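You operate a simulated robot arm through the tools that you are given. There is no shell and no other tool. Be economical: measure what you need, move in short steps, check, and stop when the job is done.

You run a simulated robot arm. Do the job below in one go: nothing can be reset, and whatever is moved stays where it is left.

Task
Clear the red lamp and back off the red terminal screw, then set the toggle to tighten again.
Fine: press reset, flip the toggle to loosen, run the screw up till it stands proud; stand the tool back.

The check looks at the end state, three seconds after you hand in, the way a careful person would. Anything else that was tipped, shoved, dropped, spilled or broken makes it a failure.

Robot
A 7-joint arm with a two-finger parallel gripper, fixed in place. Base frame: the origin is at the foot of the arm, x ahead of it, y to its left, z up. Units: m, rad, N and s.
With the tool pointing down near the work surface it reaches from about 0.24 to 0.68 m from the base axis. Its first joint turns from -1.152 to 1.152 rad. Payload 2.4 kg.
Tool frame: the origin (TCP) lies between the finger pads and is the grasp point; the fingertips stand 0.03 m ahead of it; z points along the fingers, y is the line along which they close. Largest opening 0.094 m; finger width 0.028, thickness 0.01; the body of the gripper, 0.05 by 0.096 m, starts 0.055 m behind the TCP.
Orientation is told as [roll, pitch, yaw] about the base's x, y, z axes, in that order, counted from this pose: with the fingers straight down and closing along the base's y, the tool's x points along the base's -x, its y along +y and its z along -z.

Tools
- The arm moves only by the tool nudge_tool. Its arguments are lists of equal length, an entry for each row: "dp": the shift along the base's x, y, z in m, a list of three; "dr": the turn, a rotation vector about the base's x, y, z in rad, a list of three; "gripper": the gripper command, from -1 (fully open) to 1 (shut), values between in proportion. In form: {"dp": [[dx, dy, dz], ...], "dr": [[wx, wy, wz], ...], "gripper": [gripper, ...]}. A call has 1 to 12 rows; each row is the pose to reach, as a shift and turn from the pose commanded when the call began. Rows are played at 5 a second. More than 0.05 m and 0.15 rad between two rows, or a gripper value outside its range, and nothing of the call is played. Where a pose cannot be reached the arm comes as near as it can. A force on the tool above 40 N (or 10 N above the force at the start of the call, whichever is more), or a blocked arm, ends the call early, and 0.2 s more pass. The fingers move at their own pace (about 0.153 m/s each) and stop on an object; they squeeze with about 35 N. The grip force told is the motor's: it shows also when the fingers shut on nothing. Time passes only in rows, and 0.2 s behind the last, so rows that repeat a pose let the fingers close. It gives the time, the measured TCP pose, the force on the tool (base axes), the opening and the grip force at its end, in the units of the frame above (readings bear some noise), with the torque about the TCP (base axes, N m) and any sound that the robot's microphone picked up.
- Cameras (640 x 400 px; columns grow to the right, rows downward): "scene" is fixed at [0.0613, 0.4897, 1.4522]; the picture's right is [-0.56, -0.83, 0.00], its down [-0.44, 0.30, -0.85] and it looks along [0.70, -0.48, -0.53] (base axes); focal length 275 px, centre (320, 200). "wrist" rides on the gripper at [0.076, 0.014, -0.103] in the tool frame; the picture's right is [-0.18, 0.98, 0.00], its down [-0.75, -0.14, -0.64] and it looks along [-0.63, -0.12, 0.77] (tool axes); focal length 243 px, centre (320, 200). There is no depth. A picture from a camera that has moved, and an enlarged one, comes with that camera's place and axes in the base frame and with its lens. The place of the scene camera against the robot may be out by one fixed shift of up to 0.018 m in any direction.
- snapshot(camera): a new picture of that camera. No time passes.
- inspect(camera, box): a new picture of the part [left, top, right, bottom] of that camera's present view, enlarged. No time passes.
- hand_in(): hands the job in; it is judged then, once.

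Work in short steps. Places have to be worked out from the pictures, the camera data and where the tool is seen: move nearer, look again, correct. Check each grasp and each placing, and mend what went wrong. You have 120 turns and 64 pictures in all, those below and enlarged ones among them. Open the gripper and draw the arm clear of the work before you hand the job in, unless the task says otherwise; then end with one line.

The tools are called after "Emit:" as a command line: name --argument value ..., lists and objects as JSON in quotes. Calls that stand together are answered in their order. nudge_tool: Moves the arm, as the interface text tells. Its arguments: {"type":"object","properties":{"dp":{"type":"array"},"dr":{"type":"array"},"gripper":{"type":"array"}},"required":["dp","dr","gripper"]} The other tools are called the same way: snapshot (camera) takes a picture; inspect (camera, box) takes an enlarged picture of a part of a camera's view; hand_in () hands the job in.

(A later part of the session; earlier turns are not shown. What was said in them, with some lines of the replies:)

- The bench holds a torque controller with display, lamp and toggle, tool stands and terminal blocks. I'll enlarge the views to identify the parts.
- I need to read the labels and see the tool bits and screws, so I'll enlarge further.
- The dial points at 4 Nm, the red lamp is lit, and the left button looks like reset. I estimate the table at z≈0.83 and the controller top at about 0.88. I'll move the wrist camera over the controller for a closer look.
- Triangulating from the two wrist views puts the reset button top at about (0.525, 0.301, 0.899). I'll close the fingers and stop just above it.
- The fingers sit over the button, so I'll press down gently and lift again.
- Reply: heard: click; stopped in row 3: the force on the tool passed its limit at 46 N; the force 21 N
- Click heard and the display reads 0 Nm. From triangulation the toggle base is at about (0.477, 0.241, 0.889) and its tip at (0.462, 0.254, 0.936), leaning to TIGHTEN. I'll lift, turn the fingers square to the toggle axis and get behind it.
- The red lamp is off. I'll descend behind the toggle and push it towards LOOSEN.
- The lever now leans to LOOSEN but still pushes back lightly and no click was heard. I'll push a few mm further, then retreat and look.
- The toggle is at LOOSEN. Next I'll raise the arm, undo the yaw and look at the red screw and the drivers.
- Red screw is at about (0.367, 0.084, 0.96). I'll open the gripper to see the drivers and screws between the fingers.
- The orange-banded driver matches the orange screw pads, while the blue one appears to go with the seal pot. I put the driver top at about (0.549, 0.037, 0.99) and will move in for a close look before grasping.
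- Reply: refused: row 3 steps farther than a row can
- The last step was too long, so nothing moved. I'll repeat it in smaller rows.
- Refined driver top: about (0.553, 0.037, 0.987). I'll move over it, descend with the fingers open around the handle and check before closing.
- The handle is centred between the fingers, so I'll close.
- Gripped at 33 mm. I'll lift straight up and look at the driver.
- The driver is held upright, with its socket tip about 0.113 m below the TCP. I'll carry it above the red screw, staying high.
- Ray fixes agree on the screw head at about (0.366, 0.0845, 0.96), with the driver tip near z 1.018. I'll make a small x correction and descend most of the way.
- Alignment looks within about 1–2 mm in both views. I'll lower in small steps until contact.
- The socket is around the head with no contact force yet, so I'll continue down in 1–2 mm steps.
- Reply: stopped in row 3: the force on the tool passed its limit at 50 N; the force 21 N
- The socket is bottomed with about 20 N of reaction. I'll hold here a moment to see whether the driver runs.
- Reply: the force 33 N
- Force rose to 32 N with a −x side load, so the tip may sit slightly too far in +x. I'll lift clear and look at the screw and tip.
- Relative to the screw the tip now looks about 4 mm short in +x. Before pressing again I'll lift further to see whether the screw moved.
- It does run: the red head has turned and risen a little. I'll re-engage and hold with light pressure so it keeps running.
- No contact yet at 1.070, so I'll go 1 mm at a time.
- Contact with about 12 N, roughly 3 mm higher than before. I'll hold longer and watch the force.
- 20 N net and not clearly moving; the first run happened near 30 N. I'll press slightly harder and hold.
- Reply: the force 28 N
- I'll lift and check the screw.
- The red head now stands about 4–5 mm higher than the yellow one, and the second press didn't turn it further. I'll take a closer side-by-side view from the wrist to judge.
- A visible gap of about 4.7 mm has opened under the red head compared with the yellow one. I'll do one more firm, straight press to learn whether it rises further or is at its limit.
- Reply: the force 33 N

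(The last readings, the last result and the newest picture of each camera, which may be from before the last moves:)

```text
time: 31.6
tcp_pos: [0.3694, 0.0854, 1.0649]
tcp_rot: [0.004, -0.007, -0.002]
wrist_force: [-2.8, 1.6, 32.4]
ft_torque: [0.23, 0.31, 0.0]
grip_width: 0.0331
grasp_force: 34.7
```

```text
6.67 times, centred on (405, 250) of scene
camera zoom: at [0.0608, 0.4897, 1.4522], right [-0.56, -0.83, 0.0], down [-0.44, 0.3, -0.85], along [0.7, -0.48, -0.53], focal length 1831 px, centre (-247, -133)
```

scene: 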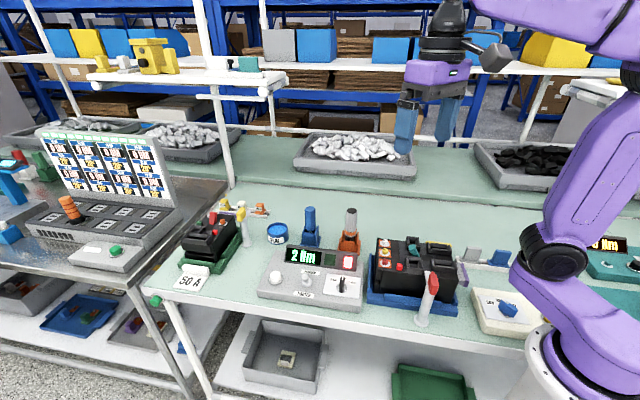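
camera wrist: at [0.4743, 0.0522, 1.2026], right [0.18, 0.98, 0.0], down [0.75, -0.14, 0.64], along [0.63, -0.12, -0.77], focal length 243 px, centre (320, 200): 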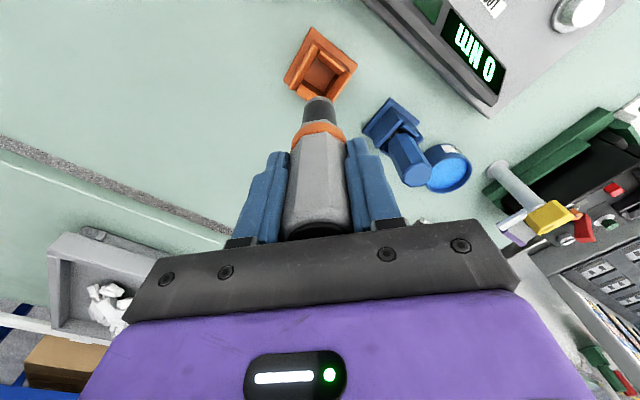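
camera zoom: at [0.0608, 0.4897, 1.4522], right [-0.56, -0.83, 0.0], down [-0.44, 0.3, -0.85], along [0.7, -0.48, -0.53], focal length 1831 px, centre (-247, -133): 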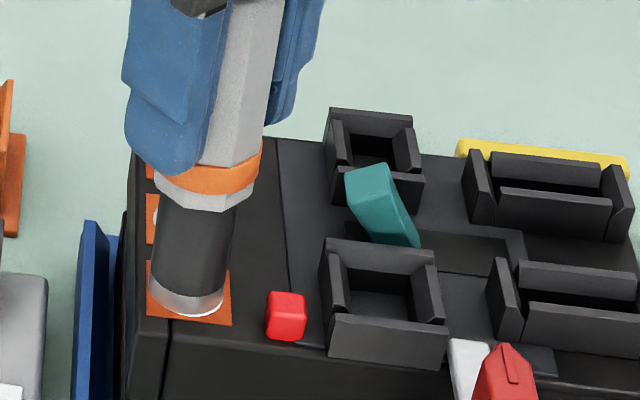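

I'll lift away, shift aside towards the holder and re-check the screw.

Emit:
nudge_tool --dp '[[0, 0, 0.02], [0, 0, 0.05], [0, 0, 0.07], [0.03, -0.007, 0.075], [0.06, -0.015, 0.075], [0.09, -0.022, 0.075]]' --dr '[[0, 0, 0], [0, 0, 0], [0, 0, 0], [0, 0, 0], [0, 0, 0], [0, 0, 0]]' --gripper '[1, 1, 1, 1, 1, 1]'

Emit:
inspect --camera "scene" --box '[375, 220, 435, 280]'

```text
time: 33.0
tcp_pos: [0.4606, 0.063, 1.1386]
tcp_rot: [0.003, -0.004, 0.0]
wrist_force: [0.0, -0.2, -3.3]
ft_torque: [-0.01, 0.0, -0.02]
grip_width: 0.033
grasp_force: 34.7
```

```text
6.67 times, centred on (405, 250) of scene
camera zoom: at [0.0613, 0.4897, 1.4522], right [-0.56, -0.83, 0.0], down [-0.44, 0.3, -0.85], along [0.7, -0.48, -0.53], focal length 1831 px, centre (-247, -133)
```

zoom: 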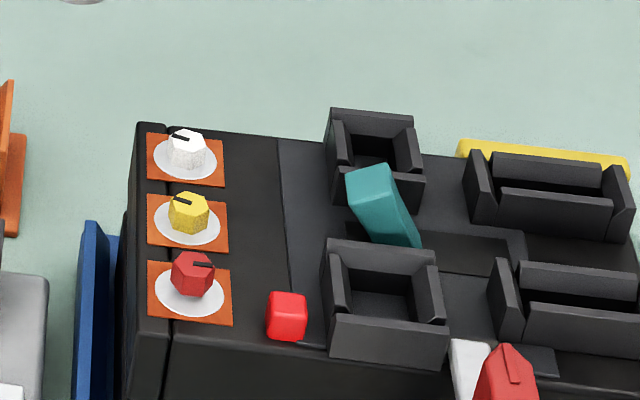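

The marks and height are unchanged after two firm presses, so the screw is at the top of its run and stands proud. Next I'll carry the driver back above its holder, using the recorded grasp pose (0.551, 0.037, 0.960).

Emit:
nudge_tool --dp '[[0.03, -0.009, 0], [0.06, -0.018, 0], [0.091, -0.0255, 0], [0.091, -0.0255, -0.03], [0.091, -0.0255, -0.05], [0.091, -0.0255, -0.05]]' --dr '[[0, 0, 0], [0, 0, 0], [0, 0, 0], [0, 0, 0], [0, 0, 0], [0, 0, 0]]' --gripper '[1, 1, 1, 1, 1, 1]'

Emit:
inspect --camera "scene" --box '[310, 150, 390, 260]'

Emit:
inspect --camera "wrist" --box '[260, 20, 380, 120]'

```text
time: 34.4
tcp_pos: [0.5486, 0.0376, 1.0875]
tcp_rot: [0.004, -0.003, -0.001]
wrist_force: [-0.9, 0.0, -3.3]
ft_torque: [0.0, 0.03, -0.01]
grip_width: 0.0331
grasp_force: 35.1
```

```text
3.64 times, centred on (350, 205) of scene
camera zoom: at [0.0613, 0.4897, 1.4522], right [-0.56, -0.83, 0.0], down [-0.44, 0.3, -0.85], along [0.7, -0.48, -0.53], focal length 999 px, centre (211, 182)
```

zoom: 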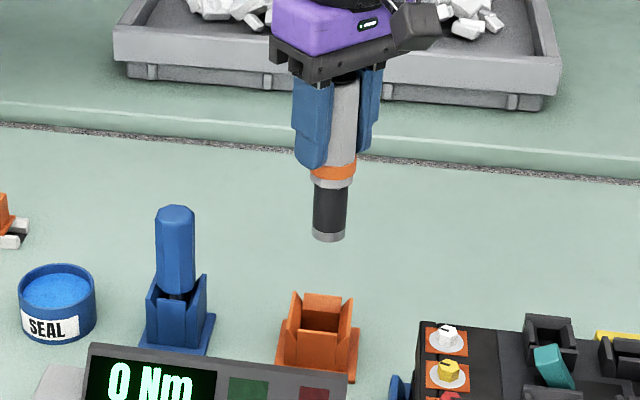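

```text
4.00 times, centred on (320, 70) of wrist
camera zoom: at [0.4731, 0.0512, 1.189], right [0.18, 0.98, 0.0], down [0.75, -0.14, 0.64], along [0.63, -0.12, -0.76], focal length 970 px, centre (320, 720)
```

zoom: 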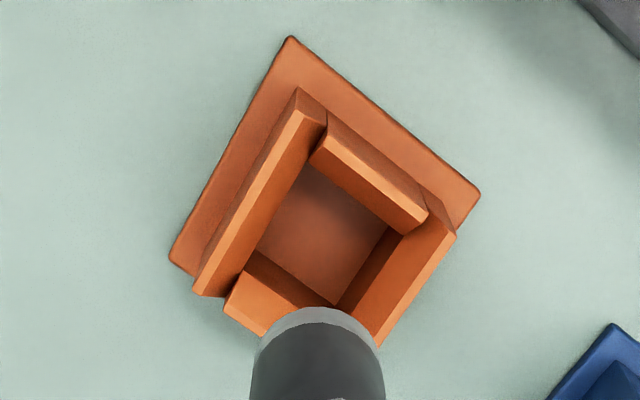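

The holder pocket centre is about 3 mm further in +x, with roughly 5 mm of clearance all round. I'll correct and lower it in.

Emit:
nudge_tool --dp '[[0.003, -0.0005, -0.03], [0.003, -0.0005, -0.06], [0.003, -0.0005, -0.085], [0.003, -0.0005, -0.105], [0.003, -0.0005, -0.115]]' --dr '[[0, 0, 0], [0, 0, 0], [0, 0, 0], [0, 0, 0], [0, 0, 0]]' --gripper '[1, 1, 1, 1, 1]'

Emit:
inspect --camera "wrist" --box '[240, 20, 400, 150]'

```text
time: 35.6
tcp_pos: [0.551, 0.0378, 0.9737]
tcp_rot: [0.004, -0.004, 0.002]
wrist_force: [-1.4, 1.4, -1.6]
ft_torque: [0.14, 0.13, -0.01]
grip_width: 0.0332
grasp_force: 34.8
```

```text
3.08 times, centred on (320, 85) of wrist
camera zoom: at [0.4747, 0.0502, 1.0762], right [0.18, 0.98, 0.0], down [0.75, -0.14, 0.64], along [0.63, -0.12, -0.76], focal length 746 px, centre (320, 554)
```

zoom: 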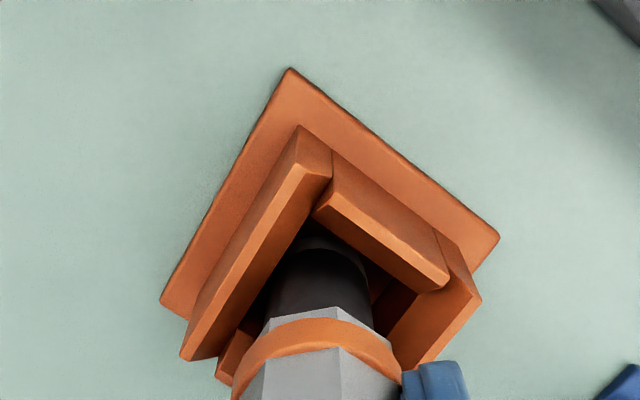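

It is inside the pocket and touching only lightly. I'll lower to seat it.

Emit:
nudge_tool --dp '[[0, 0.0005, -0.004], [0, 0.0005, -0.008], [0, 0.0005, -0.011], [0, 0.0005, -0.013], [0, 0.0005, -0.014]]' --dr '[[0, 0, 0], [0, 0, 0], [0, 0, 0], [0, 0, 0], [0, 0, 0]]' --gripper '[1, 1, 1, 1, 1]'

```text
time: 36.8
tcp_pos: [0.5504, 0.0373, 0.9592]
tcp_rot: [0.002, -0.003, 0.001]
wrist_force: [-6.8, 6.9, 7.0]
ft_torque: [0.64, 0.55, -0.01]
grip_width: 0.0333
grasp_force: 35.4
```

Seated, but a holder wall pushes back towards (−x, +y) by about 7 N. I'll ease that way slightly before releasing.

Emit:
nudge_tool --dp '[[-0.0008, 0.0008, 0.001], [-0.0015, 0.0015, 0.0015], [-0.0015, 0.0015, 0.0015]]' --dr '[[0, 0, 0], [0, 0, 0], [0, 0, 0]]' --gripper '[1, 1, 1]'

```text
time: 37.6
tcp_pos: [0.5498, 0.0362, 0.9604]
tcp_rot: [0.001, -0.003, 0.001]
wrist_force: [-0.5, -0.3, -4.0]
ft_torque: [0.0, 0.02, 0.0]
grip_width: 0.0331
grasp_force: 35.8
```

Free of side load now. I'll lower the last millimetre or so and release.

Emit:
nudge_tool --dp '[[0, 0, -0.001], [0, 0, -0.001], [0, 0, -0.001], [0, 0, -0.001], [0, 0, -0.001]]' --dr '[[0, 0, 0], [0, 0, 0], [0, 0, 0], [0, 0, 0], [0, 0, 0]]' --gripper '[1, 1, -1, -1, -1]'

Emit:
snapshot --camera "wrist"

```text
time: 38.8
tcp_pos: [0.5502, 0.0367, 0.959]
tcp_rot: [0.003, -0.003, 0.002]
wrist_force: [0.7, -0.1, 0.1]
ft_torque: [0.0, 0.03, 0.02]
grip_width: 0.0941
grasp_force: 0.2
```

```text
19 pictures are left
camera wrist: at [0.4742, 0.0515, 1.0627], right [0.18, 0.98, 0.0], down [0.75, -0.14, 0.64], along [0.63, -0.12, -0.76], focal length 243 px, centre (320, 200)
```

wrist: 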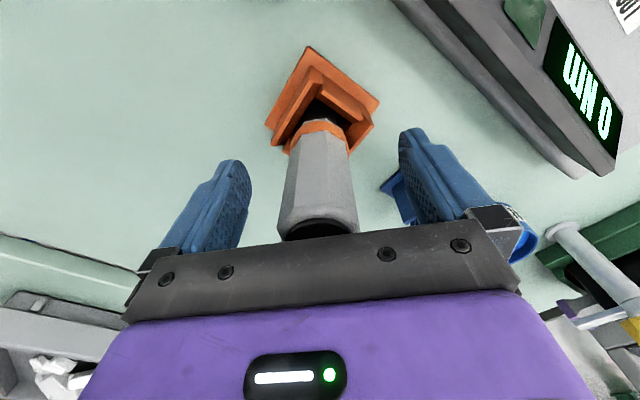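

The driver stands upright in its holder. I'll rise clear, turn back to yaw 0.84 and go above the display side of the toggle.

Emit:
nudge_tool --dp '[[0, 0, 0.04], [0, 0, 0.08], [0, 0.02, 0.11], [-0.01, 0.06, 0.12], [-0.02, 0.1, 0.12], [-0.03, 0.14, 0.1], [-0.039, 0.173, 0.085], [-0.039, 0.173, 0.065]]' --dr '[[0, 0, 0], [0, 0, 0], [0, 0, 0.14], [0, 0, 0.28], [0, 0, 0.42], [0, 0, 0.56], [0, 0, 0.7], [0, 0, 0.84]]' --gripper '[-1, -1, 1, 1, 1, 1, 1, 1]'

Emit:
snapshot --camera "wrist"

Emit:
inspect --camera "scene" --box '[250, 200, 380, 310]'

```text
time: 40.6
tcp_pos: [0.5112, 0.2094, 1.0264]
tcp_rot: [0.005, -0.003, 0.844]
wrist_force: [-0.6, -0.4, -0.8]
ft_torque: [0.02, 0.04, -0.01]
grip_width: 0.0
grasp_force: 33.1
```

```text
18 pictures are left
camera wrist: at [0.4504, 0.162, 1.1287], right [-0.61, 0.79, 0.0], down [0.61, 0.47, 0.64], along [0.51, 0.4, -0.76], focal length 243 px, centre (320, 200)
```

wrist: 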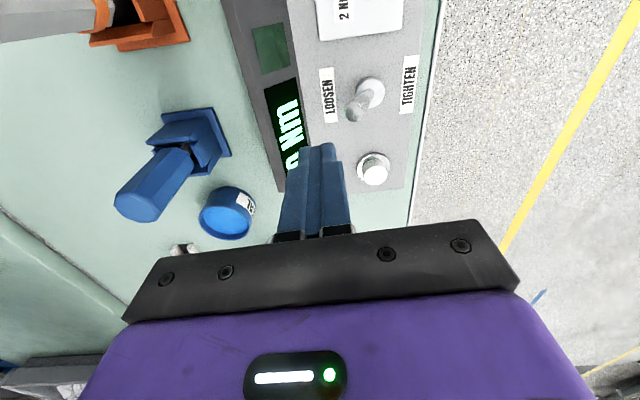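

```text
3.64 times, centred on (315, 255) of scene
camera zoom: at [0.0612, 0.4898, 1.4522], right [-0.56, -0.83, 0.0], down [-0.44, 0.3, -0.85], along [0.7, -0.48, -0.53], focal length 999 px, centre (338, 0)
```

zoom: 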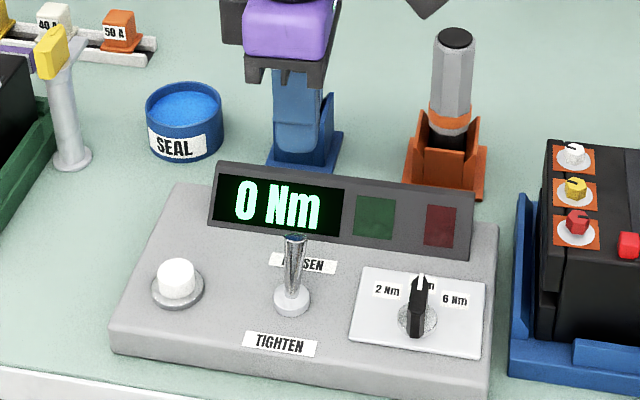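

The driver is home and the toggle tip is at about (0.490, 0.226, 0.935), with about 35 mm free between it and the display. I'll descend there and push it towards TIGHTEN.

Emit:
nudge_tool --dp '[[0, 0, -0.04], [0, 0, -0.065], [0, 0, -0.074], [-0.0075, 0.0067, -0.074], [-0.015, 0.0134, -0.074], [-0.0225, 0.02, -0.074], [-0.03, 0.0268, -0.074], [-0.035, 0.0313, -0.074], [-0.038, 0.034, -0.074]]' --dr '[[0, 0, 0], [0, 0, 0], [0, 0, 0], [0, 0, 0], [0, 0, 0], [0, 0, 0], [0, 0, 0], [0, 0, 0], [0, 0, 0]]' --gripper '[1, 1, 1, 1, 1, 1, 1, 1, 1]'

Emit:
snapshot --camera "wrist"

```text
time: 42.6
tcp_pos: [0.4789, 0.2398, 0.9515]
tcp_rot: [-0.001, -0.006, 0.834]
wrist_force: [29.3, -21.9, -12.1]
ft_torque: [-0.74, -0.92, -0.04]
grip_width: 0.0
grasp_force: 32.5
```

```text
16 pictures are left
camera wrist: at [0.4164, 0.1923, 1.0535], right [-0.6, 0.8, 0.0], down [0.61, 0.46, 0.65], along [0.52, 0.39, -0.76], focal length 243 px, centre (320, 200)
```

wrist: 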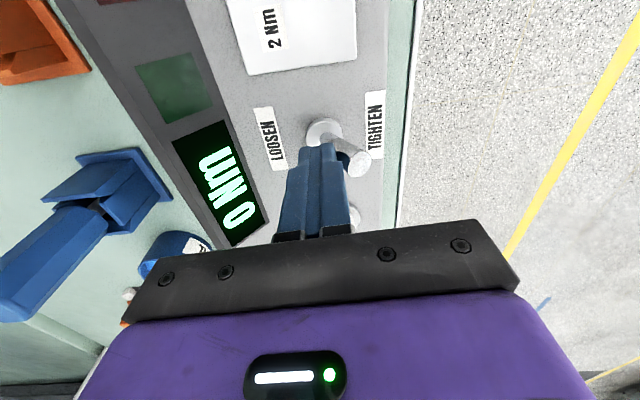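

The lever is hard over at TIGHTEN. I'll back off at once, rise clear and open the gripper.

Emit:
nudge_tool --dp '[[0.006, -0.005, 0], [0.014, -0.012, 0], [0.014, -0.012, 0.03], [0.014, -0.012, 0.07], [0.014, -0.012, 0.11], [-0.02, -0.01, 0.15], [-0.05, -0.01, 0.18]]' --dr '[[0, 0, 0], [0, 0, 0], [0, 0, 0], [0, 0, 0], [0, 0, -0.14], [0, 0, -0.28], [0, 0, -0.42]]' --gripper '[1, 1, 1, 1, -1, -1, -1]'

Emit:
snapshot --camera "scene"

Emit:
snapshot --camera "wrist"

Emit:
inspect --camera "scene" --box '[255, 235, 375, 315]'

```text
refused: row 6 steps farther than a row can; nothing moved
```

```text
15 pictures are left
```

scene: 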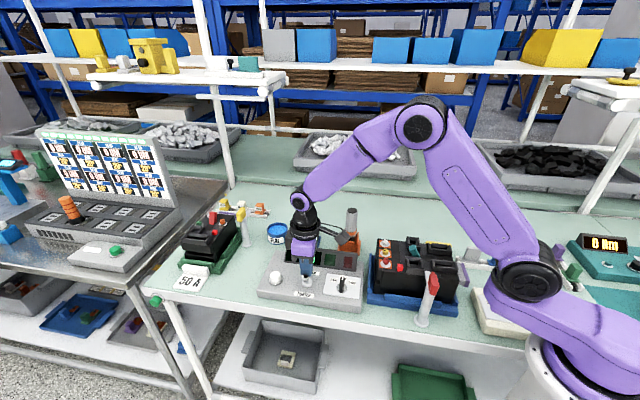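

```text
14 pictures are left
camera wrist: at [0.4164, 0.1923, 1.0535], right [-0.6, 0.8, 0.0], down [0.61, 0.46, 0.65], along [0.52, 0.39, -0.76], focal length 243 px, centre (320, 200)
```

wrist: 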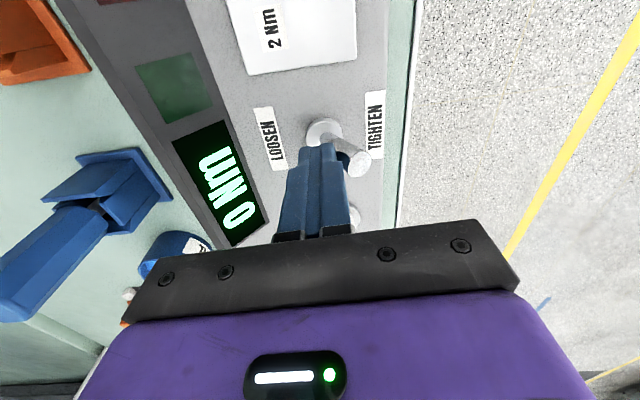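

```text
5.00 times, centred on (315, 275) of scene
camera zoom: at [0.0623, 0.4892, 1.4523], right [-0.56, -0.83, 0.0], down [-0.44, 0.3, -0.85], along [0.7, -0.48, -0.53], focal length 1373 px, centre (345, -175)
```

zoom: 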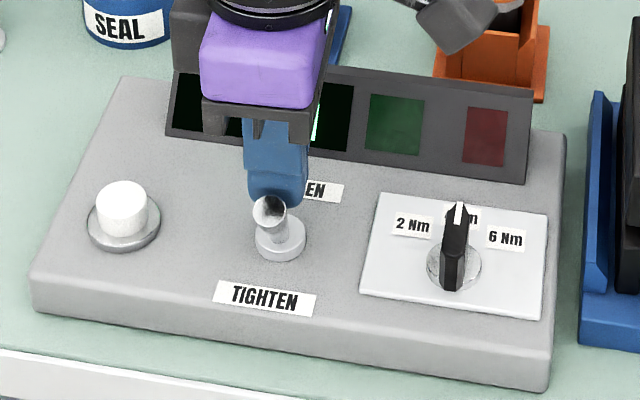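

One row stepped too far and nothing moved. The controller has not shifted against the first picture, so I'll back off with smaller steps.

Emit:
nudge_tool --dp '[[0.006, -0.005, 0], [0.014, -0.012, 0], [0.014, -0.012, 0.03], [0.014, -0.012, 0.07], [0.014, -0.012, 0.11], [0.0, -0.012, 0.15], [-0.02, -0.012, 0.19], [-0.05, -0.012, 0.21], [-0.09, -0.012, 0.22], [-0.13, -0.012, 0.22]]' --dr '[[0, 0, 0], [0, 0, 0], [0, 0, 0], [0, 0, 0], [0, 0, -0.14], [0, 0, -0.28], [0, 0, -0.42], [0, 0, -0.56], [0, 0, -0.7], [0, 0, -0.84]]' --gripper '[1, 1, 1, 1, -1, -1, -1, -1, -1, -1]'

Emit:
snapshot --camera "scene"

Emit:
inspect --camera "wrist" --box '[180, 20, 460, 220]'

Emit:
inspect --camera "scene" --box '[255, 215, 435, 315]'

```text
time: 44.8
tcp_pos: [0.3431, 0.2334, 1.1686]
tcp_rot: [0.0, -0.003, -0.001]
wrist_force: [0.1, 0.8, 0.0]
ft_torque: [0.01, -0.01, 0.01]
grip_width: 0.0939
grasp_force: 0.0
```

```text
12 pictures are left
```

scene: 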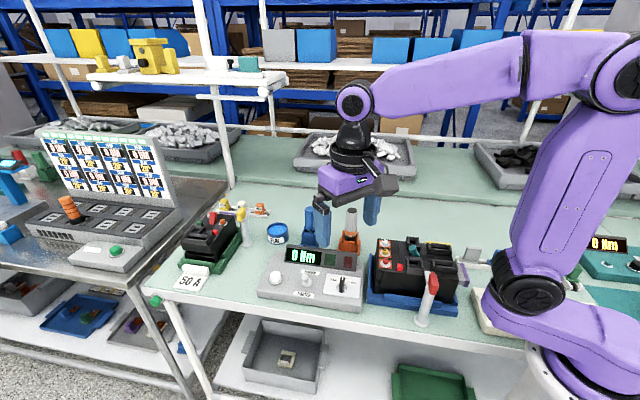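

```text
2.00 times, centred on (320, 120) of wrist
camera zoom: at [0.2664, 0.2477, 1.271], right [0.19, 0.98, 0.0], down [0.75, -0.14, 0.64], along [0.63, -0.12, -0.77], focal length 485 px, centre (320, 360)
```

zoom: 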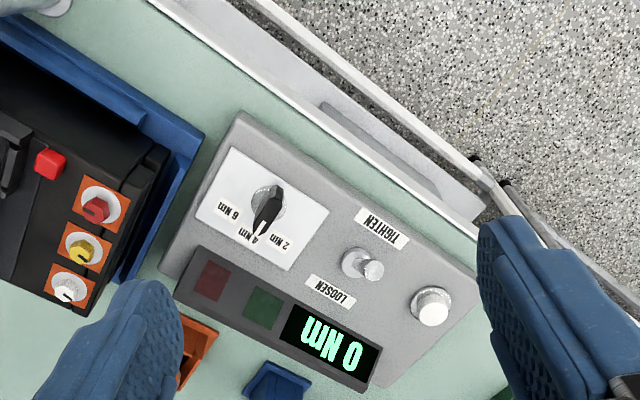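

```text
3.56 times, centred on (345, 265) of scene
camera zoom: at [0.0613, 0.4897, 1.4522], right [-0.56, -0.83, 0.0], down [-0.44, 0.3, -0.85], along [0.7, -0.48, -0.53], focal length 977 px, centre (231, -31)
```

zoom: 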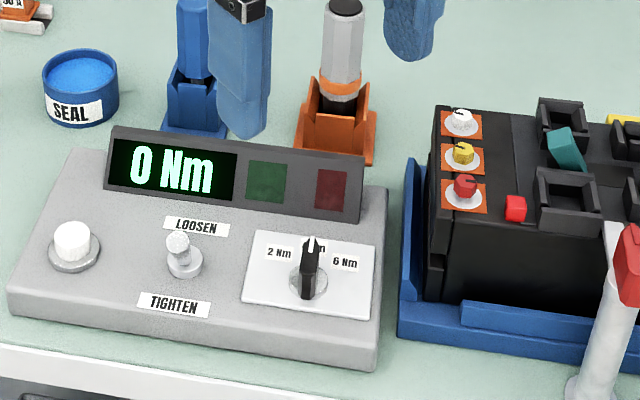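

The lamp is off, the red screw stands proud, the driver is in its holder and the toggle is at TIGHTEN as it was at the start. The arm is clear with the gripper open, so I'm handing in.

Emit:
hand_in

```text
The job is handed in.
```

I pressed reset and the red lamp went out, then ran the red screw up about 5 mm (two more firm presses moved it no further), stood the driver back in its holder and set the toggle to TIGHTEN. Pressing the screw also shifted its terminal block by about 1 mm; nothing else looks disturbed.
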